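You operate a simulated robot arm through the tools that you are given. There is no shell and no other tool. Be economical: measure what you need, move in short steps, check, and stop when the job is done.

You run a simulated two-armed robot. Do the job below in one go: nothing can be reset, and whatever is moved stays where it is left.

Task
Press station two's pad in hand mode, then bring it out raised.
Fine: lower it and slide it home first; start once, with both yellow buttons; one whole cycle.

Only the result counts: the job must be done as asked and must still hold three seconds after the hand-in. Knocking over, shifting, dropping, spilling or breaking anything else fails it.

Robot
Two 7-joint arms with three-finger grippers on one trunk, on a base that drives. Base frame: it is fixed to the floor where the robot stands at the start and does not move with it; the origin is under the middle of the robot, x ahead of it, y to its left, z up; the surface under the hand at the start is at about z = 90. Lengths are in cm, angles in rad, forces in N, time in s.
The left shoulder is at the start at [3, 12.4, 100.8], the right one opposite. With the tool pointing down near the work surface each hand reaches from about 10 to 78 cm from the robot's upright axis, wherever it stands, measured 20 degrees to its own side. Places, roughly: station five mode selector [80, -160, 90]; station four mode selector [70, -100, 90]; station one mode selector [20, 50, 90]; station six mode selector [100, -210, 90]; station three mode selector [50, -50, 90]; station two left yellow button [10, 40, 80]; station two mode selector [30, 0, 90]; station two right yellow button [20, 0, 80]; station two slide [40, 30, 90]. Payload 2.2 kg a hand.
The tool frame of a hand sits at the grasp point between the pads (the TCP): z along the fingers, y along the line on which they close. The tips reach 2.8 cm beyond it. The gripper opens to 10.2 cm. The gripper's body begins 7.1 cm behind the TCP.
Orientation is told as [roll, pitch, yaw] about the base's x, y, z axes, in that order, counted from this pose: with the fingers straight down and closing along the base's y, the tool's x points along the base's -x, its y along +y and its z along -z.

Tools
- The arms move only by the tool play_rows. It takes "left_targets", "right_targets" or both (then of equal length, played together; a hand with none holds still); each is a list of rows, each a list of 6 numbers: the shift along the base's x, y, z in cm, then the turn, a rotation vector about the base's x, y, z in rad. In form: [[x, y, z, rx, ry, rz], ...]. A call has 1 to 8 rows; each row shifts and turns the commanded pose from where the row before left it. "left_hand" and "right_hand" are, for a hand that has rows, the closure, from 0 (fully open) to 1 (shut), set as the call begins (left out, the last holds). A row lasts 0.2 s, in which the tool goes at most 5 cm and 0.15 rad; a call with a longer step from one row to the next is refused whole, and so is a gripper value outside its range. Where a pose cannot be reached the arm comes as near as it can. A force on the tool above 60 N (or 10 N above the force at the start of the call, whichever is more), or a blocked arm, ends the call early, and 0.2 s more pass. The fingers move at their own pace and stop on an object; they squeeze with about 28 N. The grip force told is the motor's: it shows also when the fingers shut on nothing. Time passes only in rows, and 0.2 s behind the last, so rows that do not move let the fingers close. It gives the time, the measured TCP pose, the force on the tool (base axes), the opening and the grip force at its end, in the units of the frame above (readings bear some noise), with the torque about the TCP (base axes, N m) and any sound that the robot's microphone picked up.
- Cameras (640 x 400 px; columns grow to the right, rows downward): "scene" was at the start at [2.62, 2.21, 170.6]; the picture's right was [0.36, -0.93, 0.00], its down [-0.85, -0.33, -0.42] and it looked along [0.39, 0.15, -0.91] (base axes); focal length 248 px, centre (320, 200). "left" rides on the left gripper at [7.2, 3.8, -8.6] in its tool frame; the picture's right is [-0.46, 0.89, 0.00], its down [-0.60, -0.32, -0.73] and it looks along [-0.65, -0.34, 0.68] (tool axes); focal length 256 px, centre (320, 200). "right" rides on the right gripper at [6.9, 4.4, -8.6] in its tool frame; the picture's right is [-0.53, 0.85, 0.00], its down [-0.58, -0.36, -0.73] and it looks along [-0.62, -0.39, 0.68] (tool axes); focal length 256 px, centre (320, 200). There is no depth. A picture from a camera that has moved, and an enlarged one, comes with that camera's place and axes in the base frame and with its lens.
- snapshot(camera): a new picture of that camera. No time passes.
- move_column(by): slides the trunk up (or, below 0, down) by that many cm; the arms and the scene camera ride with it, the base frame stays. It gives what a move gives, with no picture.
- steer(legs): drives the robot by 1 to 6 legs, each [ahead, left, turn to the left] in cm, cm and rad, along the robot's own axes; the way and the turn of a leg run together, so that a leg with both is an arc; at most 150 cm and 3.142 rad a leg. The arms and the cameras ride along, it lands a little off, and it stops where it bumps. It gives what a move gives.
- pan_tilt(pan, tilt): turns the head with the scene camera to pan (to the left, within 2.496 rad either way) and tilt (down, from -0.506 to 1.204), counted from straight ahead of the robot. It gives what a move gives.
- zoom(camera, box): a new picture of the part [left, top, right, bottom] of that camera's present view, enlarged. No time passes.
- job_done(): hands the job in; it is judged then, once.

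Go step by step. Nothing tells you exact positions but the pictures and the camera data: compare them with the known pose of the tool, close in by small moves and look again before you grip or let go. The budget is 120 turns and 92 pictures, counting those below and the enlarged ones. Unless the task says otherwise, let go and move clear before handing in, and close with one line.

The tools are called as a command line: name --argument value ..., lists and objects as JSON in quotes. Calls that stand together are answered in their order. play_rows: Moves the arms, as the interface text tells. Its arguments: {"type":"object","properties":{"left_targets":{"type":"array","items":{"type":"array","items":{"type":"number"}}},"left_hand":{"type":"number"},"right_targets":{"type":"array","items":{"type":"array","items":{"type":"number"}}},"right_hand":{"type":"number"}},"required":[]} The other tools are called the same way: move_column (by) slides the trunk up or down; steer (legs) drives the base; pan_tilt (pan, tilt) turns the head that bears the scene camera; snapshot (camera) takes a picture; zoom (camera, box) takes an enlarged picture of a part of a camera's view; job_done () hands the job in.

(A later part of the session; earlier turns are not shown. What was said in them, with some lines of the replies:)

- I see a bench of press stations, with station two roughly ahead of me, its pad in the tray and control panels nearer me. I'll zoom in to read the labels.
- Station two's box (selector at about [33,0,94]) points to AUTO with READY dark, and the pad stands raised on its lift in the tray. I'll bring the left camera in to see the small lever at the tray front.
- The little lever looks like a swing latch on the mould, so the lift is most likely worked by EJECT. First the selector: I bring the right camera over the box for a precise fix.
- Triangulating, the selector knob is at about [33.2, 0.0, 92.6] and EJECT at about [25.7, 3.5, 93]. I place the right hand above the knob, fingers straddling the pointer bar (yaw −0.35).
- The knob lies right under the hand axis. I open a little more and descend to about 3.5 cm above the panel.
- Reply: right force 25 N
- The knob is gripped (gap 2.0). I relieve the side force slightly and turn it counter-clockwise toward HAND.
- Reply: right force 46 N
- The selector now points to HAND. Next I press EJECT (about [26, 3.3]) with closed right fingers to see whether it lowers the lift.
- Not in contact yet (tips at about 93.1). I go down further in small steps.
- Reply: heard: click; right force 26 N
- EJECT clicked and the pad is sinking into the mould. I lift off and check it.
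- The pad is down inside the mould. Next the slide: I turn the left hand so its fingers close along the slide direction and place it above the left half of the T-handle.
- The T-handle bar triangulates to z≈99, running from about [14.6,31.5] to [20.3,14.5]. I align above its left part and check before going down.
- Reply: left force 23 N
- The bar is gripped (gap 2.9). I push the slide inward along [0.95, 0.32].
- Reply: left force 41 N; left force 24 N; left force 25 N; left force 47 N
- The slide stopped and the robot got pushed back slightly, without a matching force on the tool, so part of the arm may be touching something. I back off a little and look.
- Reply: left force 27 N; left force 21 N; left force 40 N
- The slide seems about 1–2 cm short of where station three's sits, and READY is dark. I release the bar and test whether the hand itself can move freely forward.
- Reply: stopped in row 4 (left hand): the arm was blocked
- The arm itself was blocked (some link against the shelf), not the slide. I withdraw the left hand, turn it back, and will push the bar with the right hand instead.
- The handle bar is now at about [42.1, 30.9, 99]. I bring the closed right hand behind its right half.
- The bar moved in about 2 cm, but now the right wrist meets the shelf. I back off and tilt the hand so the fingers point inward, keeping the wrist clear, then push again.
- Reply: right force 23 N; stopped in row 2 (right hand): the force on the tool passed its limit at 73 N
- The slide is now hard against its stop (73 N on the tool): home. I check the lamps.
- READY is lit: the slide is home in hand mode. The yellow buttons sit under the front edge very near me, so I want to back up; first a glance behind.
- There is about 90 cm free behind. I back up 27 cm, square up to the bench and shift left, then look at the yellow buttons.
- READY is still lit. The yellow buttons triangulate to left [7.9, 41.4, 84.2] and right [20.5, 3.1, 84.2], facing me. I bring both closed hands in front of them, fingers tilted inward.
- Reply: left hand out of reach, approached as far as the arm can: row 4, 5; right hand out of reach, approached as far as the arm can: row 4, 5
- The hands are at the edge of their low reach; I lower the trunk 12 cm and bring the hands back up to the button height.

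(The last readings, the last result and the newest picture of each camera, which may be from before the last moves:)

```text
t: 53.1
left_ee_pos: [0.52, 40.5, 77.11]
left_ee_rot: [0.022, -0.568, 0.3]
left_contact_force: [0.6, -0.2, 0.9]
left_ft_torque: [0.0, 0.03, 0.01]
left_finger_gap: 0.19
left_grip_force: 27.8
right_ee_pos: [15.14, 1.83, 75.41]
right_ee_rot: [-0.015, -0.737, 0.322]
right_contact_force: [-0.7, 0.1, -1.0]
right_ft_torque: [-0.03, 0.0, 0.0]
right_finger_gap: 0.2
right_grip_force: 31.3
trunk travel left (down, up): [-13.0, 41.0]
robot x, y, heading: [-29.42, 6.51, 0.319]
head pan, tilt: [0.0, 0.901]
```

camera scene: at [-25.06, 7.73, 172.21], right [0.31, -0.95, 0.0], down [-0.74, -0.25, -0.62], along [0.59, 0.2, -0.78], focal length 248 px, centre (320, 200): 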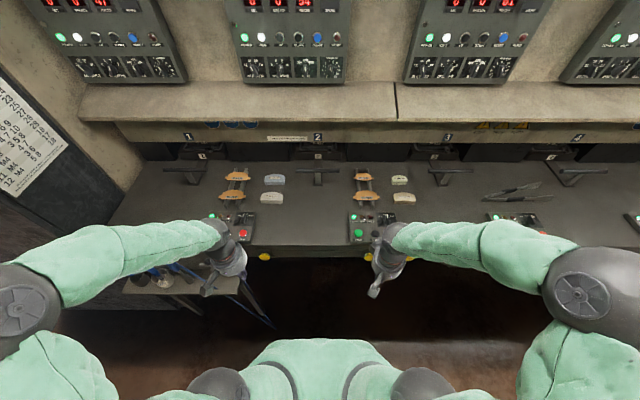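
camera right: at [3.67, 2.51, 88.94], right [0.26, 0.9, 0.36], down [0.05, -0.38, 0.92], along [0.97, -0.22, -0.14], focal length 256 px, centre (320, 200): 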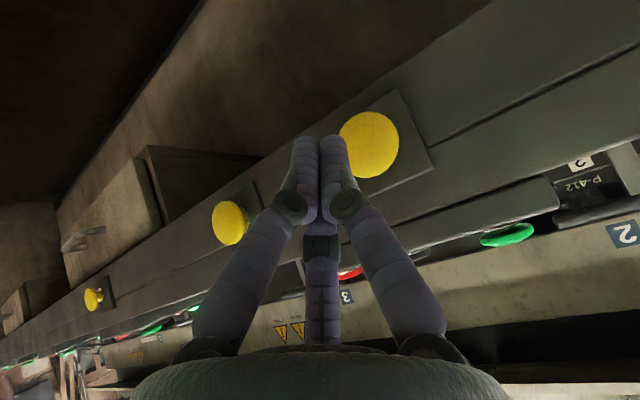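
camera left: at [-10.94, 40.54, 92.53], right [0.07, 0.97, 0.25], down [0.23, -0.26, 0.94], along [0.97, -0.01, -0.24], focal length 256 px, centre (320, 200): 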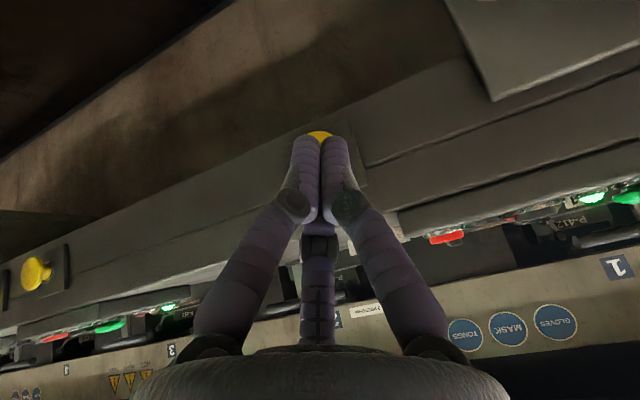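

play_rows --right_targets '[[0.06, -0.1, 2.7, 0, 0, 0], [0.06, -0.1, 2.7, 0, 0, 0], [0.06, -0.1, 2.7, 0, 0, 0], [0.06, -0.1, 2.8, 0, 0, 0]]' --left_targets '[[0.5, -0.2, 2.3, 0.047, -0.142, 0], [0.5, -0.2, 2.3, 0, 0, 0], [0.5, -0.2, 2.3, 0, 0, 0], [0.6, -0.2, 2.3, 0, 0, 0]]'

snapshot --camera "right"

snapshot --camera "left"

```text
t: 54.1
left_ee_pos: [2.44, 39.71, 86.38]
left_ee_rot: [0.026, -0.715, 0.298]
left_contact_force: [0.1, -0.2, 0.6]
left_ft_torque: [0.0, -0.02, -0.01]
left_finger_gap: 0.2
left_grip_force: 28.1
right_ee_pos: [15.34, 1.75, 86.25]
right_ee_rot: [-0.015, -0.735, 0.323]
right_contact_force: [-0.4, -0.5, -0.4]
right_ft_torque: [0.0, 0.03, 0.0]
right_finger_gap: 0.21
right_grip_force: 31.1
trunk travel left (down, up): [-13.0, 41.0]
robot x, y, heading: [-29.69, 6.49, 0.32]
head pan, tilt: [0.0, 0.901]
```

```text
22 pictures are left
camera right: at [3.71, 2.47, 87.88], right [0.12, 0.93, 0.35], down [0.05, -0.36, 0.93], along [0.99, -0.09, -0.09], focal length 256 px, centre (320, 200)
```

right: 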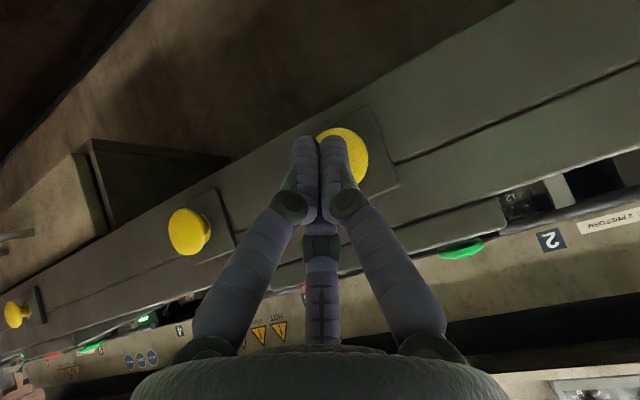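

```text
21 pictures are left
camera left: at [-9.33, 39.87, 88.25], right [0.06, 0.94, 0.32], down [0.08, -0.33, 0.94], along [0.99, -0.03, -0.1], focal length 256 px, centre (320, 200)
```

left: 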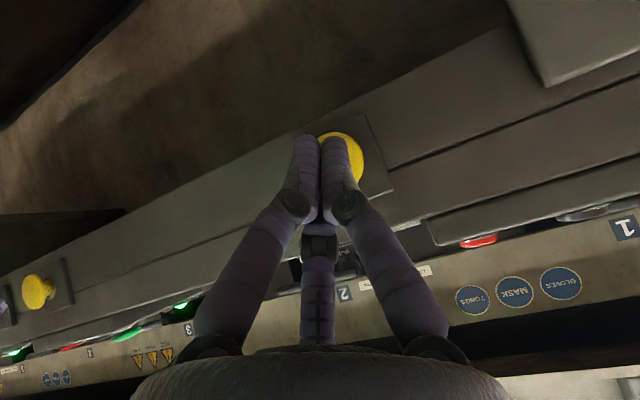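

Both fingertips are lined up. I close in to just short of the buttons.

play_rows --right_targets '[[1.14, 0.38, 0, 0, 0, 0], [1.14, 0.38, 0, 0, 0, 0]]' --left_targets '[[1.28, 0.43, 0, 0, 0, 0], [1.28, 0.43, 0, 0, 0, 0]]'

pan_tilt --pan 0 --tilt 0.85

snapshot --camera "scene"

```text
t: 54.7
left_ee_pos: [4.86, 40.49, 86.15]
left_ee_rot: [0.027, -0.716, 0.3]
left_contact_force: [-4.7, -1.1, 0.3]
left_ft_torque: [0.0, 0.04, 0.01]
left_finger_gap: 0.22
left_grip_force: 27.7
right_ee_pos: [17.43, 2.26, 86.2]
right_ee_rot: [-0.015, -0.736, 0.322]
right_contact_force: [-7.4, -1.2, 2.5]
right_ft_torque: [0.03, -0.01, 0.02]
right_finger_gap: 0.21
right_grip_force: 31.5
trunk travel left (down, up): [-13.0, 41.0]
robot x, y, heading: [-29.13, 5.93, 0.319]
head pan, tilt: [0.0, 0.901]
heard: click, click
```

```text
t: 55.3
left_ee_pos: [5.0, 40.52, 86.19]
left_ee_rot: [0.025, -0.715, 0.298]
left_contact_force: [-4.3, -1.5, -0.8]
left_ft_torque: [-0.03, 0.08, -0.05]
left_finger_gap: 0.22
left_grip_force: 27.6
right_ee_pos: [17.46, 2.23, 86.27]
right_ee_rot: [-0.014, -0.734, 0.322]
right_contact_force: [-10.3, -2.7, -0.1]
right_ft_torque: [-0.05, 0.11, -0.07]
right_finger_gap: 0.21
right_grip_force: 31.4
trunk travel left (down, up): [-13.0, 41.0]
robot x, y, heading: [-29.54, 6.31, 0.322]
head pan, tilt: [0.0, 0.85]
```

```text
20 pictures are left
camera scene: at [-25.09, 7.87, 160.6], right [0.31, -0.95, 0.0], down [-0.71, -0.24, -0.66], along [0.63, 0.21, -0.75], focal length 248 px, centre (320, 200)
```

scene: 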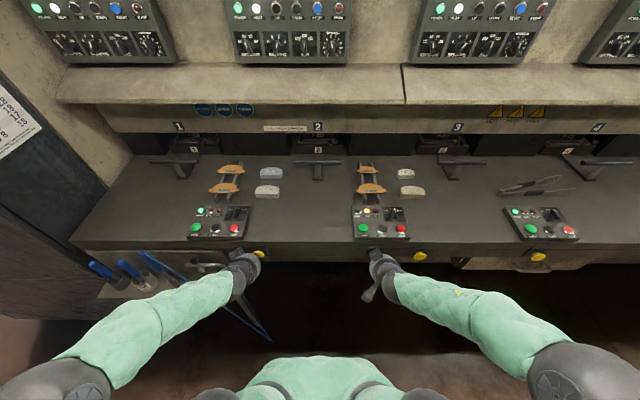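

Both clicked and RUN appears lit. I keep holding and watch the panel.

play_rows --right_targets '[[0, 0, 0, 0, 0, 0], [0, 0, 0, 0, 0, 0], [0, 0, 0, 0, 0, 0]]' --left_targets '[[0, 0, 0, 0, 0, 0], [0, 0, 0, 0, 0, 0], [0, 0, 0, 0, 0, 0]]'

pan_tilt --pan 0.05 --tilt 0.6

zoom --camera "scene" --box '[220, 60, 420, 320]'

```text
t: 56.1
left_ee_pos: [5.05, 40.62, 86.33]
left_ee_rot: [0.025, -0.716, 0.298]
left_contact_force: [-6.1, -2.5, -3.1]
left_ft_torque: [-0.08, 0.15, -0.03]
left_finger_gap: 0.21
left_grip_force: 27.7
right_ee_pos: [17.39, 2.27, 86.34]
right_ee_rot: [-0.015, -0.734, 0.323]
right_contact_force: [-11.5, -2.3, -1.8]
right_ft_torque: [-0.08, 0.15, -0.01]
right_finger_gap: 0.19
right_grip_force: 31.4
trunk travel left (down, up): [-13.0, 41.0]
robot x, y, heading: [-29.2, 6.45, 0.322]
head pan, tilt: [0.0, 0.85]
```

```text
t: 56.9
left_ee_pos: [4.99, 40.6, 86.27]
left_ee_rot: [0.028, -0.718, 0.297]
left_contact_force: [-6.9, -3.1, -2.7]
left_ft_torque: [-0.07, 0.13, -0.1]
left_finger_gap: 0.24
left_grip_force: 27.8
right_ee_pos: [17.39, 2.16, 86.33]
right_ee_rot: [-0.013, -0.736, 0.321]
right_contact_force: [-12.5, -2.9, -4.8]
right_ft_torque: [-0.05, 0.24, -0.04]
right_finger_gap: 0.22
right_grip_force: 31.5
trunk travel left (down, up): [-13.0, 41.0]
robot x, y, heading: [-29.49, 6.4, 0.325]
head pan, tilt: [0.051, 0.6]
```

```text
1.54 times, centred on (320, 190) of scene
camera zoom: at [-24.26, 8.6, 162.68], right [0.36, -0.93, 0.0], down [-0.53, -0.2, -0.83], along [0.77, 0.3, -0.56], focal length 382 px, centre (320, 215)
```

zoom: 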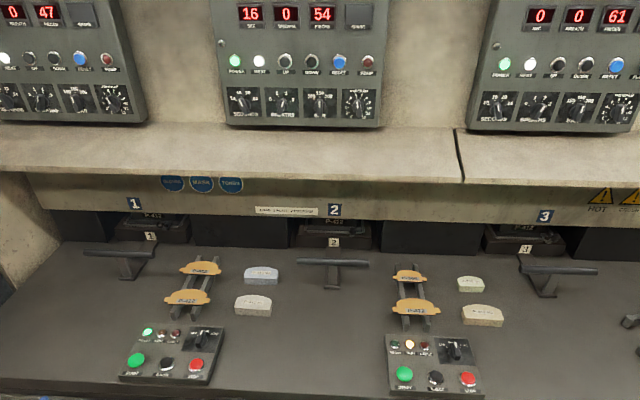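

play_rows --right_targets '[[0, 0, 0, 0, 0, 0], [0, 0, 0, 0, 0, 0], [0, 0, 0, 0, 0, 0], [0, 0, 0, 0, 0, 0], [0, 0, 0, 0, 0, 0], [0, 0, 0, 0, 0, 0], [0, 0, 0, 0, 0, 0], [0, 0, 0, 0, 0, 0]]' --left_targets '[[0, 0, 0, 0, 0, 0], [0, 0, 0, 0, 0, 0], [0, 0, 0, 0, 0, 0], [0, 0, 0, 0, 0, 0], [0, 0, 0, 0, 0, 0], [0, 0, 0, 0, 0, 0], [0, 0, 0, 0, 0, 0], [0, 0, 0, 0, 0, 0]]'

zoom --camera "scene" --box '[220, 60, 420, 320]'

```text
t: 58.7
left_ee_pos: [4.92, 40.57, 86.36]
left_ee_rot: [0.024, -0.718, 0.299]
left_contact_force: [-5.8, -3.0, -1.3]
left_ft_torque: [-0.03, 0.11, -0.07]
left_finger_gap: 0.22
left_grip_force: 27.8
right_ee_pos: [17.56, 2.26, 86.27]
right_ee_rot: [-0.013, -0.736, 0.321]
right_contact_force: [-13.1, -1.8, -5.4]
right_ft_torque: [-0.02, 0.27, 0.01]
right_finger_gap: 0.18
right_grip_force: 31.1
trunk travel left (down, up): [-13.0, 41.0]
robot x, y, heading: [-29.73, 6.7, 0.317]
head pan, tilt: [0.051, 0.6]
```

```text
1.54 times, centred on (320, 190) of scene
camera zoom: at [-24.28, 8.6, 162.69], right [0.36, -0.93, 0.0], down [-0.53, -0.2, -0.83], along [0.77, 0.3, -0.56], focal length 382 px, centre (320, 215)
```

zoom: 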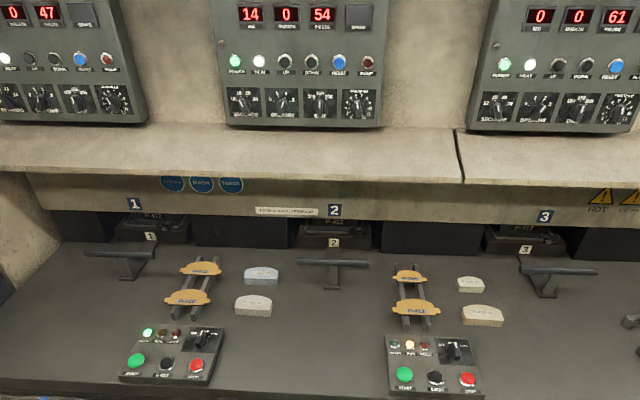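

The cure timer is counting down (16→14) with RUN lit, so the cycle is under way. I release both buttons and wait.

play_rows --right_targets '[[-1.5, -0.5, 0, 0, 0, 0], [-1.9, -0.6, 0, 0, 0, 0], [-1.9, -0.6, 0, 0, 0, 0], [0, 0, 0, 0, 0, 0]]' --left_targets '[[-1.5, -0.5, 0, 0, 0, 0], [-1.9, -0.6, 0, 0, 0, 0], [-1.9, -0.6, 0, 0, 0, 0], [0, 0, 0, 0, 0, 0]]'

zoom --camera "scene" --box '[220, 60, 420, 320]'

```text
t: 59.7
left_ee_pos: [-0.23, 39.04, 86.07]
left_ee_rot: [0.026, -0.714, 0.298]
left_contact_force: [0.3, -0.3, -0.1]
left_ft_torque: [0.0, 0.0, 0.01]
left_finger_gap: 0.21
left_grip_force: 28.2
right_ee_pos: [12.46, 0.43, 86.08]
right_ee_rot: [-0.014, -0.737, 0.321]
right_contact_force: [-0.4, 0.5, -0.4]
right_ft_torque: [0.03, 0.0, 0.03]
right_finger_gap: 0.2
right_grip_force: 30.9
trunk travel left (down, up): [-13.0, 41.0]
robot x, y, heading: [-29.26, 6.35, 0.323]
head pan, tilt: [0.051, 0.6]
```

```text
1.54 times, centred on (320, 190) of scene
camera zoom: at [-24.07, 8.66, 162.69], right [0.36, -0.93, 0.0], down [-0.53, -0.2, -0.82], along [0.77, 0.3, -0.57], focal length 382 px, centre (320, 215)
```

zoom: 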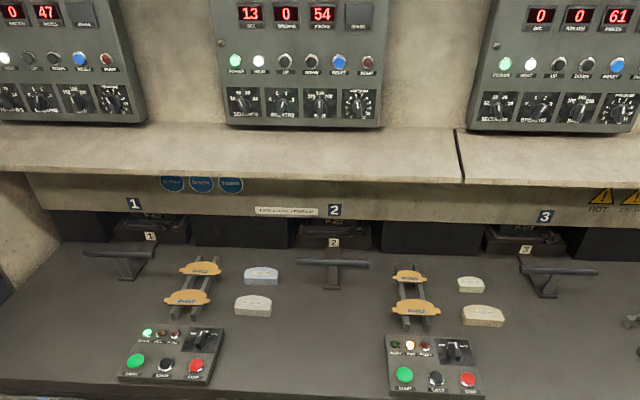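

The timer keeps running after release. Meanwhile I raise the trunk and retract the hands' tilt slightly upward, still clear of everything.

move_column --by 12

play_rows --right_targets '[[-1, -0.3, 2, 0, 0, 0], [-1, -0.3, 2, 0, 0, 0], [-1, -0.3, 2, 0, 0, 0], [0, 0, 2, 0, 0, 0], [0, 0, 0, 0, 0, 0], [0, 0, 0, 0, 0, 0], [0, 0, 0, 0, 0, 0], [0, 0, 0, 0, 0, 0]]' --left_targets '[[-1, 0.5, 2, -0.047, 0.142, 0], [-1, 0.5, 2, -0.047, 0.142, 0], [-1, 0.5, 2, -0.047, 0.142, 0], [-1, 0.5, 2, -0.047, 0.142, 0], [0, 0, 2, -0.03, 0.1, 0], [0, 0, 2, 0, 0, 0], [0, 0, 0, 0, 0, 0], [0, 0, 0, 0, 0, 0]]'

play_rows --right_targets '[[0, 0, 0, 0, 0, 0], [0, 0, 0, 0, 0, 0], [0, 0, 0, 0, 0, 0], [0, 0, 0, 0, 0, 0], [0, 0, 0, 0, 0, 0], [0, 0, 0, 0, 0, 0], [0, 0, 0, 0, 0, 0], [0, 0, 0, 0, 0, 0]]'

play_rows --right_targets '[[0, 0, 0, 0, 0, 0], [0, 0, 0, 0, 0, 0], [0, 0, 0, 0, 0, 0], [0, 0, 0, 0, 0, 0], [0, 0, 0, 0, 0, 0], [0, 0, 0, 0, 0, 0], [0, 0, 0, 0, 0, 0], [0, 0, 0, 0, 0, 0]]'

play_rows --right_targets '[[0, 0, 0, 0, 0, 0], [0, 0, 0, 0, 0, 0], [0, 0, 0, 0, 0, 0], [0, 0, 0, 0, 0, 0], [0, 0, 0, 0, 0, 0], [0, 0, 0, 0, 0, 0], [0, 0, 0, 0, 0, 0], [0, 0, 0, 0, 0, 0]]'

play_rows --right_targets '[[0, 0, 0, 0, 0, 0], [0, 0, 0, 0, 0, 0], [0, 0, 0, 0, 0, 0], [0, 0, 0, 0, 0, 0], [0, 0, 0, 0, 0, 0], [0, 0, 0, 0, 0, 0], [0, 0, 0, 0, 0, 0], [0, 0, 0, 0, 0, 0]]'

play_rows --right_targets '[[0, 0, 0, 0, 0, 0], [0, 0, 0, 0, 0, 0], [0, 0, 0, 0, 0, 0], [0, 0, 0, 0, 0, 0], [0, 0, 0, 0, 0, 0], [0, 0, 0, 0, 0, 0], [0, 0, 0, 0, 0, 0], [0, 0, 0, 0, 0, 0]]'

snapshot --camera "scene"

```text
t: 61.2
left_ee_pos: [-0.13, 39.01, 98.14]
left_ee_rot: [0.028, -0.715, 0.299]
left_contact_force: [-0.1, 0.8, 0.1]
left_ft_torque: [-0.03, -0.01, -0.02]
left_finger_gap: 0.24
left_grip_force: 27.8
right_ee_pos: [12.32, 0.55, 98.15]
right_ee_rot: [-0.014, -0.737, 0.321]
right_contact_force: [0.2, -0.1, 0.3]
right_ft_torque: [0.0, 0.02, 0.0]
right_finger_gap: 0.19
right_grip_force: 31.6
trunk travel left (down, up): [-25.0, 29.0]
robot x, y, heading: [-29.5, 6.23, 0.321]
head pan, tilt: [0.051, 0.6]
```

```text
t: 63.0
left_ee_pos: [-4.13, 41.01, 110.3]
left_ee_rot: [0.017, -0.013, 0.304]
left_contact_force: [0.3, -0.3, 0.7]
left_ft_torque: [0.01, -0.01, 0.03]
left_finger_gap: 0.21
left_grip_force: 27.4
right_ee_pos: [9.25, -0.65, 106.13]
right_ee_rot: [-0.013, -0.735, 0.322]
right_contact_force: [-0.2, -0.9, 0.5]
right_ft_torque: [-0.01, 0.01, 0.0]
right_finger_gap: 0.2
right_grip_force: 31.5
trunk travel left (down, up): [-25.0, 29.0]
robot x, y, heading: [-29.25, 6.2, 0.322]
head pan, tilt: [0.051, 0.6]
```

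```text
t: 64.8
left_ee_pos: [-4.15, 41.05, 110.25]
left_ee_rot: [0.014, -0.015, 0.302]
left_contact_force: [-0.2, 0.2, -0.3]
left_ft_torque: [-0.02, 0.0, 0.0]
left_finger_gap: 0.21
left_grip_force: 28.1
right_ee_pos: [9.3, -0.54, 105.97]
right_ee_rot: [-0.012, -0.737, 0.322]
right_contact_force: [0.2, 0.4, -0.2]
right_ft_torque: [0.01, 0.02, -0.01]
right_finger_gap: 0.22
right_grip_force: 31.6
trunk travel left (down, up): [-25.0, 29.0]
robot x, y, heading: [-29.27, 6.68, 0.316]
head pan, tilt: [0.051, 0.6]
```

```text
t: 66.6
left_ee_pos: [-3.97, 41.14, 110.21]
left_ee_rot: [0.016, -0.012, 0.304]
left_contact_force: [0.0, 0.3, 0.4]
left_ft_torque: [-0.01, 0.0, -0.01]
left_finger_gap: 0.22
left_grip_force: 27.9
right_ee_pos: [9.37, -0.54, 106.05]
right_ee_rot: [-0.014, -0.736, 0.32]
right_contact_force: [-0.1, 0.0, -1.0]
right_ft_torque: [-0.02, -0.01, 0.02]
right_finger_gap: 0.2
right_grip_force: 31.6
trunk travel left (down, up): [-25.0, 29.0]
robot x, y, heading: [-29.15, 6.25, 0.32]
head pan, tilt: [0.051, 0.6]
```

```text
t: 68.4
left_ee_pos: [-4.21, 41.07, 110.34]
left_ee_rot: [0.016, -0.012, 0.303]
left_contact_force: [0.3, -0.7, 0.0]
left_ft_torque: [-0.03, 0.01, 0.0]
left_finger_gap: 0.24
left_grip_force: 28.0
right_ee_pos: [9.4, -0.52, 106.03]
right_ee_rot: [-0.016, -0.736, 0.321]
right_contact_force: [-0.2, -0.7, -0.1]
right_ft_torque: [0.0, 0.05, 0.02]
right_finger_gap: 0.22
right_grip_force: 31.8
trunk travel left (down, up): [-25.0, 29.0]
robot x, y, heading: [-29.41, 6.31, 0.319]
head pan, tilt: [0.051, 0.6]
```

```text
t: 70.2
left_ee_pos: [-4.13, 41.07, 110.25]
left_ee_rot: [0.014, -0.013, 0.304]
left_contact_force: [0.5, 0.3, 0.6]
left_ft_torque: [0.05, 0.01, -0.02]
left_finger_gap: 0.23
left_grip_force: 28.4
right_ee_pos: [9.35, -0.5, 106.15]
right_ee_rot: [-0.014, -0.737, 0.32]
right_contact_force: [-0.1, 0.1, 0.7]
right_ft_torque: [0.01, -0.01, -0.01]
right_finger_gap: 0.22
right_grip_force: 31.6
trunk travel left (down, up): [-25.0, 29.0]
robot x, y, heading: [-29.52, 6.22, 0.322]
head pan, tilt: [0.051, 0.6]
```

```text
t: 72.0
left_ee_pos: [-4.05, 41.04, 110.28]
left_ee_rot: [0.015, -0.012, 0.304]
left_contact_force: [-1.6, -0.3, -0.3]
left_ft_torque: [0.01, 0.02, 0.04]
left_finger_gap: 0.22
left_grip_force: 28.1
right_ee_pos: [9.15, -0.52, 106.11]
right_ee_rot: [-0.012, -0.738, 0.322]
right_contact_force: [0.2, -0.5, 0.8]
right_ft_torque: [-0.02, 0.0, 0.0]
right_finger_gap: 0.22
right_grip_force: 31.6
trunk travel left (down, up): [-25.0, 29.0]
robot x, y, heading: [-29.59, 6.28, 0.318]
head pan, tilt: [0.051, 0.6]
```

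```text
16 pictures are left
camera scene: at [-24.1, 8.66, 174.69], right [0.36, -0.93, 0.0], down [-0.53, -0.2, -0.83], along [0.77, 0.3, -0.56], focal length 248 px, centre (320, 200)
```

scene: 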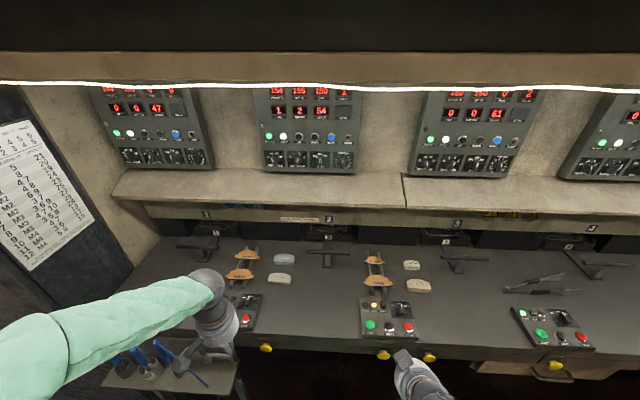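

The display shows 1 s left with 2 breaths done. I wait for the cycle to finish, then drive forward again.

play_rows --right_targets '[[0, 0, 0, 0, 0, 0], [0, 0, 0, 0, 0, 0], [0, 0, 0, 0, 0, 0], [0, 0, 0, 0, 0, 0], [0, 0, 0, 0, 0, 0], [0, 0, 0, 0, 0, 0], [0, 0, 0, 0, 0, 0], [0, 0, 0, 0, 0, 0]]'

steer --legs '[[26, 0, 0]]'

pan_tilt --pan 0.0 --tilt 0.8

snapshot --camera "scene"

```text
t: 73.8
left_ee_pos: [-4.11, 41.05, 110.3]
left_ee_rot: [0.016, -0.012, 0.303]
left_contact_force: [-0.3, -0.2, 0.0]
left_ft_torque: [0.0, -0.02, 0.02]
left_finger_gap: 0.21
left_grip_force: 27.7
right_ee_pos: [9.32, -0.57, 106.07]
right_ee_rot: [-0.014, -0.737, 0.32]
right_contact_force: [-0.4, 0.4, 0.0]
right_ft_torque: [0.02, 0.02, 0.03]
right_finger_gap: 0.22
right_grip_force: 31.4
trunk travel left (down, up): [-25.0, 29.0]
robot x, y, heading: [-29.55, 6.59, 0.324]
head pan, tilt: [0.051, 0.6]
```

```text
t: 75.6
left_ee_pos: [20.92, 49.11, 110.21]
left_ee_rot: [0.016, -0.012, 0.297]
left_contact_force: [0.1, 0.5, 0.0]
left_ft_torque: [-0.01, 0.01, 0.02]
left_finger_gap: 0.19
left_grip_force: 28.3
right_ee_pos: [34.12, 7.39, 105.96]
right_ee_rot: [-0.014, -0.736, 0.314]
right_contact_force: [-0.5, -0.3, 0.5]
right_ft_torque: [-0.01, 0.04, -0.01]
right_finger_gap: 0.23
right_grip_force: 31.4
trunk travel left (down, up): [-25.0, 29.0]
robot x, y, heading: [-4.56, 14.49, 0.313]
head pan, tilt: [0.051, 0.6]
```

```text
t: 76.4
left_ee_pos: [20.88, 49.02, 110.29]
left_ee_rot: [0.016, -0.013, 0.297]
left_contact_force: [-0.1, -0.5, 0.2]
left_ft_torque: [-0.01, -0.01, 0.01]
left_finger_gap: 0.2
left_grip_force: 27.8
right_ee_pos: [34.08, 7.34, 106.18]
right_ee_rot: [-0.014, -0.737, 0.314]
right_contact_force: [0.5, -0.6, 0.2]
right_ft_torque: [0.0, 0.01, 0.01]
right_finger_gap: 0.23
right_grip_force: 31.2
trunk travel left (down, up): [-25.0, 29.0]
robot x, y, heading: [-4.82, 14.48, 0.313]
head pan, tilt: [0.0, 0.799]
```

```text
15 pictures are left
camera scene: at [0.1, 16.08, 173.01], right [0.31, -0.95, 0.0], down [-0.68, -0.22, -0.7], along [0.66, 0.21, -0.72], focal length 248 px, centre (320, 200)
```

scene: 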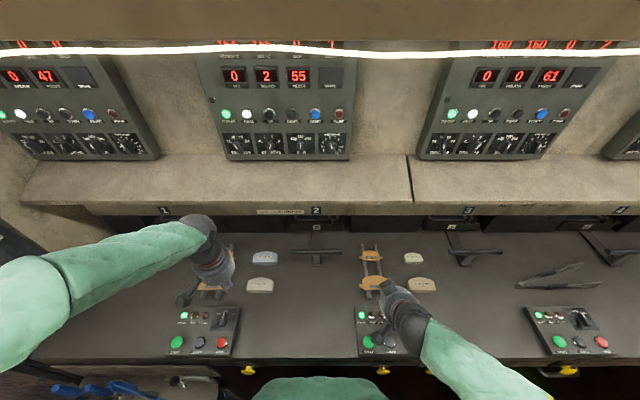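

PIECES went to 55 and READY is back: one full cycle is done. Now I bring the closed right hand over to hook behind the handle bar (centre ~[44.7, 31.8, 99]).

play_rows --right_targets '[[2.4, 3.4, 0.5, -0.044, 0.13, 0], [2.4, 3.4, 0.5, 0, 0, 0], [2.4, 3.4, 0, 0, 0, 0], [2.4, 3.4, 0, 0, 0, 0], [2.4, 3.4, 0, 0, 0, 0], [2.4, 3.5, 0, 0, 0, 0]]'

snapshot --camera "right"

zoom --camera "scene" --box '[220, 190, 420, 330]'

```text
t: 77.8
left_ee_pos: [20.97, 49.15, 110.28]
left_ee_rot: [0.015, -0.012, 0.295]
left_contact_force: [0.1, 0.8, 0.9]
left_ft_torque: [0.01, 0.03, 0.04]
left_finger_gap: 0.18
left_grip_force: 27.7
right_ee_pos: [48.49, 28.02, 107.21]
right_ee_rot: [-0.016, -0.597, 0.317]
right_contact_force: [-0.1, 0.0, -0.7]
right_ft_torque: [-0.03, -0.01, -0.02]
right_finger_gap: 0.21
right_grip_force: 31.8
trunk travel left (down, up): [-25.0, 29.0]
robot x, y, heading: [-4.85, 14.61, 0.311]
head pan, tilt: [0.0, 0.799]
```

```text
14 pictures are left
camera right: at [37.24, 29.02, 110.22], right [0.16, 0.94, 0.29], down [0.17, -0.32, 0.93], along [0.97, -0.1, -0.21], focal length 256 px, centre (320, 200)
```

right: 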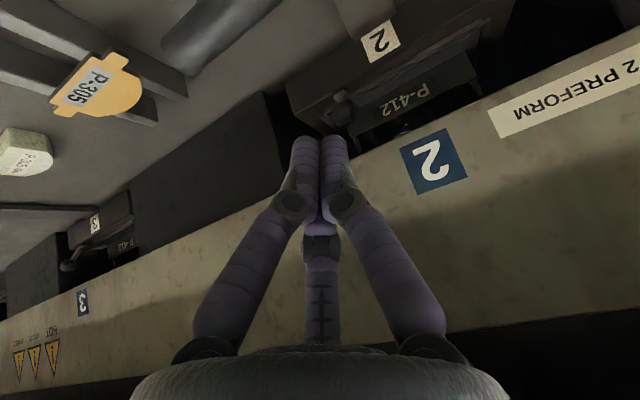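

```text
2.86 times, centred on (320, 260) of scene
camera zoom: at [0.24, 16.24, 172.99], right [0.31, -0.95, 0.0], down [-0.68, -0.22, -0.7], along [0.66, 0.21, -0.72], focal length 709 px, centre (320, 29)
```

zoom: 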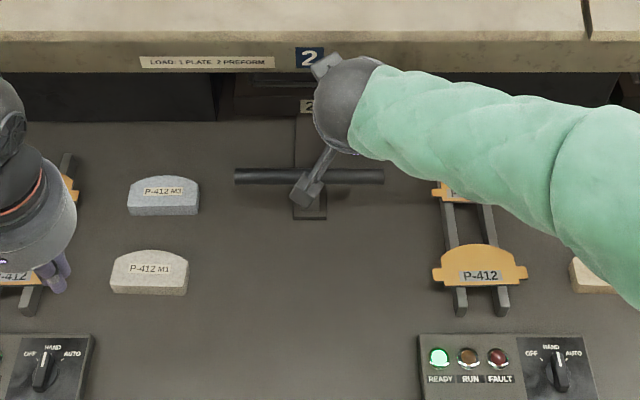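

play_rows --right_targets '[[0.2, 0, -2, 0, 0, 0], [0.1, 0, -2, 0, 0, 0], [0, 0, -2, 0, 0, 0], [0, 0, -1.3, 0, 0, 0]]'

play_rows --right_targets '[[-0.57, -0.19, 0, 0, 0, 0], [-0.57, -0.19, 0, 0, 0, 0], [-0.57, -0.19, 0, 0, 0, 0], [-0.57, -0.19, 0, 0, 0, 0], [-0.95, -0.32, 0, 0, 0, 0], [-0.95, -0.32, 0, 0, 0, 0]]'

zoom --camera "scene" --box '[220, 190, 420, 330]'

```text
t: 78.8
left_ee_pos: [20.93, 48.98, 110.21]
left_ee_rot: [0.016, -0.012, 0.298]
left_contact_force: [0.2, -0.7, 0.3]
left_ft_torque: [-0.02, 0.02, 0.04]
left_finger_gap: 0.22
left_grip_force: 27.7
right_ee_pos: [48.71, 27.85, 99.83]
right_ee_rot: [-0.016, -0.599, 0.316]
right_contact_force: [0.2, -0.1, -0.3]
right_ft_torque: [0.01, -0.04, 0.0]
right_finger_gap: 0.2
right_grip_force: 31.7
trunk travel left (down, up): [-25.0, 29.0]
robot x, y, heading: [-4.36, 14.74, 0.312]
head pan, tilt: [0.0, 0.799]
```

```text
t: 80.2
left_ee_pos: [20.89, 49.11, 110.33]
left_ee_rot: [0.016, -0.014, 0.297]
left_contact_force: [0.2, 0.0, 0.2]
left_ft_torque: [-0.01, 0.0, -0.03]
left_finger_gap: 0.19
left_grip_force: 28.2
right_ee_pos: [44.47, 26.31, 99.57]
right_ee_rot: [-0.017, -0.596, 0.319]
right_contact_force: [2.0, 0.6, 8.6]
right_ft_torque: [-0.06, 0.07, 0.02]
right_finger_gap: 0.19
right_grip_force: 31.7
trunk travel left (down, up): [-25.0, 29.0]
robot x, y, heading: [-5.01, 14.26, 0.31]
head pan, tilt: [0.0, 0.799]
```

```text
2.86 times, centred on (320, 260) of scene
camera zoom: at [0.06, 16.07, 173.0], right [0.31, -0.95, 0.0], down [-0.68, -0.22, -0.7], along [0.66, 0.21, -0.72], focal length 709 px, centre (320, 29)
```

zoom: 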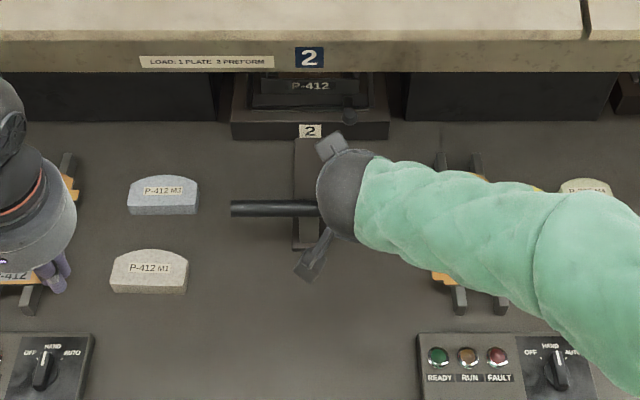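

The slide follows easily. I pull further by backing the base 15 cm with the bar hooked, then finish with the arm.

steer --legs '[[-8, 0, 0], [-7, 0, 0]]'

snapshot --camera "scene"

```text
t: 81.8
left_ee_pos: [6.32, 44.34, 110.32]
left_ee_rot: [0.016, -0.013, 0.297]
left_contact_force: [-0.4, 0.3, -0.5]
left_ft_torque: [0.05, -0.04, 0.01]
left_finger_gap: 0.2
left_grip_force: 27.7
right_ee_pos: [30.12, 21.66, 99.69]
right_ee_rot: [-0.016, -0.599, 0.315]
right_contact_force: [-0.8, -0.2, -0.1]
right_ft_torque: [-0.01, -0.02, 0.01]
right_finger_gap: 0.2
right_grip_force: 31.8
trunk travel left (down, up): [-25.0, 29.0]
robot x, y, heading: [-18.99, 9.87, 0.317]
head pan, tilt: [0.0, 0.799]
```

```text
11 pictures are left
camera scene: at [-14.5, 11.34, 173.0], right [0.31, -0.95, 0.0], down [-0.68, -0.22, -0.7], along [0.66, 0.22, -0.72], focal length 248 px, centre (320, 200)
```

scene: 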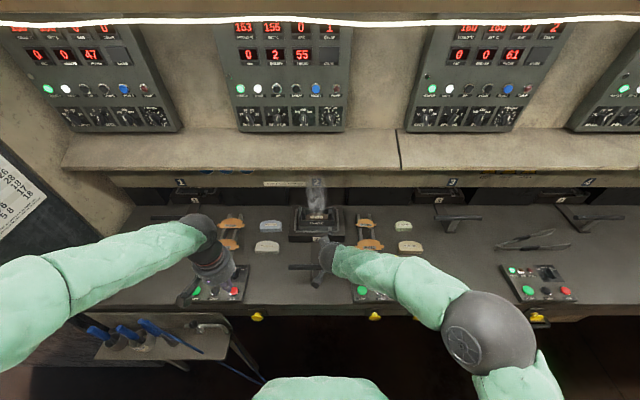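

play_rows --right_targets '[[-0.95, -0.32, 0, 0, 0, 0], [-0.95, -0.32, 0, 0, 0, 0], [-0.95, -0.32, 0, 0, 0, 0], [-0.95, -0.32, 0, 0, 0, 0], [-0.95, -0.32, 0, 0, 0, 0], [-0.95, -0.32, 0, 0, 0, 0], [-0.95, -0.32, 0, 0, 0, 0]]'

play_rows --right_targets '[[-0.57, -0.19, 0, 0, 0, 0], [-0.57, -0.19, 0, 0, 0, 0], [-0.57, -0.19, 0, 0, 0, 0], [-0.57, -0.19, 0, 0, 0, 0], [-0.57, -0.19, 0, 0, 0, 0]]'

play_rows --right_targets '[[-0.57, -0.19, 0, 0, 0, 0], [-0.57, -0.19, 0, 0, 0, 0], [-0.57, -0.19, 0, 0, 0, 0]]'

snapshot --camera "scene"

```text
t: 83.5
left_ee_pos: [6.49, 44.35, 110.35]
left_ee_rot: [0.015, -0.014, 0.295]
left_contact_force: [0.2, -0.5, 1.5]
left_ft_torque: [-0.01, -0.04, -0.01]
left_finger_gap: 0.21
left_grip_force: 27.5
right_ee_pos: [23.27, 19.38, 99.51]
right_ee_rot: [-0.018, -0.591, 0.32]
right_contact_force: [1.9, -0.3, 7.4]
right_ft_torque: [-0.07, 0.03, 0.0]
right_finger_gap: 0.22
right_grip_force: 31.0
trunk travel left (down, up): [-25.0, 29.0]
robot x, y, heading: [-18.9, 9.75, 0.316]
head pan, tilt: [0.0, 0.799]
```

```text
t: 84.7
left_ee_pos: [6.72, 44.35, 110.17]
left_ee_rot: [0.018, -0.01, 0.296]
left_contact_force: [-0.1, -0.3, 0.4]
left_ft_torque: [-0.02, 0.01, 0.02]
left_finger_gap: 0.2
left_grip_force: 27.8
right_ee_pos: [21.18, 18.59, 99.92]
right_ee_rot: [-0.013, -0.602, 0.313]
right_contact_force: [23.8, 7.5, 8.5]
right_ft_torque: [-0.04, -0.01, 0.16]
right_finger_gap: 0.21
right_grip_force: 31.3
trunk travel left (down, up): [-25.0, 29.0]
robot x, y, heading: [-19.14, 9.68, 0.312]
head pan, tilt: [0.0, 0.799]
```

```text
t: 85.2
left_ee_pos: [6.36, 44.35, 110.32]
left_ee_rot: [0.017, -0.013, 0.299]
left_contact_force: [-1.2, -0.1, 1.2]
left_ft_torque: [0.04, -0.01, -0.01]
left_finger_gap: 0.21
left_grip_force: 28.2
right_ee_pos: [20.55, 18.6, 100.83]
right_ee_rot: [-0.003, -0.623, 0.307]
right_contact_force: [12.1, 3.0, 3.3]
right_ft_torque: [0.01, -0.18, 0.04]
right_finger_gap: 0.21
right_grip_force: 31.5
trunk travel left (down, up): [-25.0, 29.0]
robot x, y, heading: [-19.07, 9.91, 0.308]
head pan, tilt: [0.0, 0.799]
stopped in row 2 (right hand): the force on the tool passed its limit at 82 N (the readings are from after the stop); the commanded pose is now the measured one
```

```text
10 pictures are left
camera scene: at [-14.36, 11.39, 173.0], right [0.31, -0.95, 0.0], down [-0.68, -0.22, -0.7], along [0.66, 0.22, -0.72], focal length 248 px, centre (320, 200)
```

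scene: 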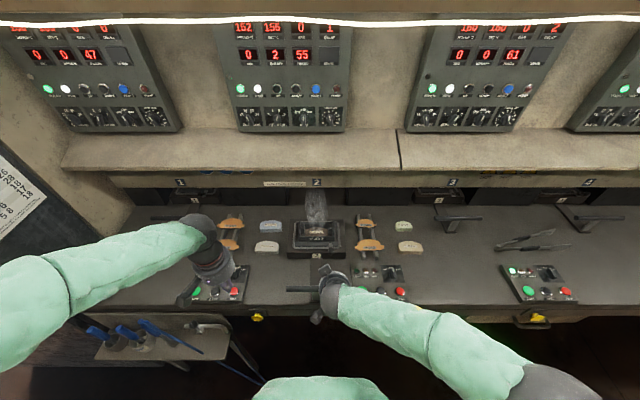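

The slide is fully out at its stop. I unhook, straighten the hand and go above EJECT.

play_rows --right_targets '[[0.6, 0.2, 0, 0, 0, 0], [0.3, 0.1, 3, 0, 0, 0], [0, 0, 5, 0, 0, 0], [1, -4, 0, -0.048, 0.14, 0], [1, -4, 0, -0.048, 0.14, 0], [1, -4, -1, -0.048, 0.14, 0], [1, -3.4, -2, -0.048, 0.14, 0]]'

snapshot --camera "right"

```text
t: 86.8
left_ee_pos: [6.73, 44.35, 110.22]
left_ee_rot: [0.015, -0.011, 0.297]
left_contact_force: [0.5, -0.4, 0.3]
left_ft_torque: [-0.01, -0.02, -0.02]
left_finger_gap: 0.2
left_grip_force: 27.7
right_ee_pos: [25.41, 3.48, 105.45]
right_ee_rot: [-0.018, -0.022, 0.315]
right_contact_force: [0.5, 0.4, -0.8]
right_ft_torque: [0.01, 0.04, -0.03]
right_finger_gap: 0.21
right_grip_force: 31.6
trunk travel left (down, up): [-25.0, 29.0]
robot x, y, heading: [-19.05, 9.82, 0.315]
head pan, tilt: [0.0, 0.799]
```

```text
9 pictures are left
camera right: at [17.35, 5.53, 113.76], right [0.25, 0.97, 0.0], down [0.64, -0.16, 0.75], along [0.73, -0.19, -0.66], focal length 256 px, centre (320, 200)
```

right: 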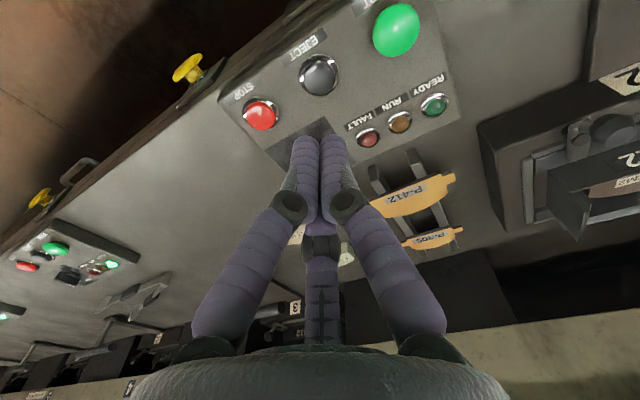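

play_rows --right_targets '[[0.1, -0.1, -3, 0, 0, 0], [0, 0, -3, 0, 0, 0], [0, 0, -2.5, 0, 0, 0], [0, 0, -1, 0, 0, 0], [0, 0, -0.6, 0, 0, 0], [0, 0, -0.3, 0, 0, 0]]'

```text
t: 88.2
left_ee_pos: [6.47, 44.39, 110.27]
left_ee_rot: [0.015, -0.015, 0.299]
left_contact_force: [0.2, 0.7, 0.2]
left_ft_torque: [-0.01, 0.03, 0.01]
left_finger_gap: 0.19
left_grip_force: 28.1
right_ee_pos: [25.32, 3.23, 95.05]
right_ee_rot: [-0.017, -0.025, 0.311]
right_contact_force: [-0.1, -2.0, 8.8]
right_ft_torque: [-0.08, -0.04, 0.0]
right_finger_gap: 0.58
right_grip_force: 31.5
trunk travel left (down, up): [-25.0, 29.0]
robot x, y, heading: [-19.31, 10.28, 0.32]
head pan, tilt: [0.0, 0.799]
heard: click
```

EJECT clicked. I lift off and check the pad.

play_rows --right_targets '[[0, 0, 2, 0, 0, 0], [0, 0, 4, 0, 0, 0], [0, 0, 4, 0, 0, 0], [-3, -2, 1, 0, 0, 0], [-3, -2, 0, 0, 0, 0], [0, 0, 0, 0, 0, 0], [0, 0, 0, 0, 0, 0]]'

zoom --camera "scene" --box '[260, 170, 420, 310]'

```text
t: 89.8
left_ee_pos: [6.5, 44.39, 110.26]
left_ee_rot: [0.016, -0.014, 0.295]
left_contact_force: [0.2, -0.9, -0.3]
left_ft_torque: [0.01, 0.0, -0.02]
left_finger_gap: 0.2
left_grip_force: 28.7
right_ee_pos: [19.34, -0.76, 106.37]
right_ee_rot: [-0.019, -0.025, 0.315]
right_contact_force: [0.6, -1.2, -0.3]
right_ft_torque: [0.0, 0.0, 0.0]
right_finger_gap: 0.21
right_grip_force: 30.8
trunk travel left (down, up): [-25.0, 29.0]
robot x, y, heading: [-19.3, 9.92, 0.312]
head pan, tilt: [0.0, 0.799]
```

```text
2.86 times, centred on (340, 240) of scene
camera zoom: at [-14.22, 11.43, 173.0], right [0.31, -0.95, 0.0], down [-0.68, -0.22, -0.7], along [0.66, 0.21, -0.72], focal length 709 px, centre (263, 86)
```

zoom: 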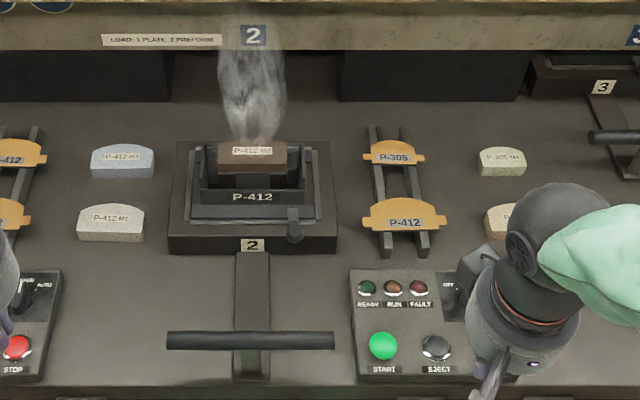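

The pressed pad stands raised on its lift with the slide fully out, no fault lamp is lit, and nothing else has moved. Both hands are clear, so I hand in.

job_done

```text
The job is handed in.
```

I pressed station two's pad for one full cycle in hand mode, then pulled the slide out and raised the pad. I started it once with both yellow buttons, and the piece counter went from 54 to 55.
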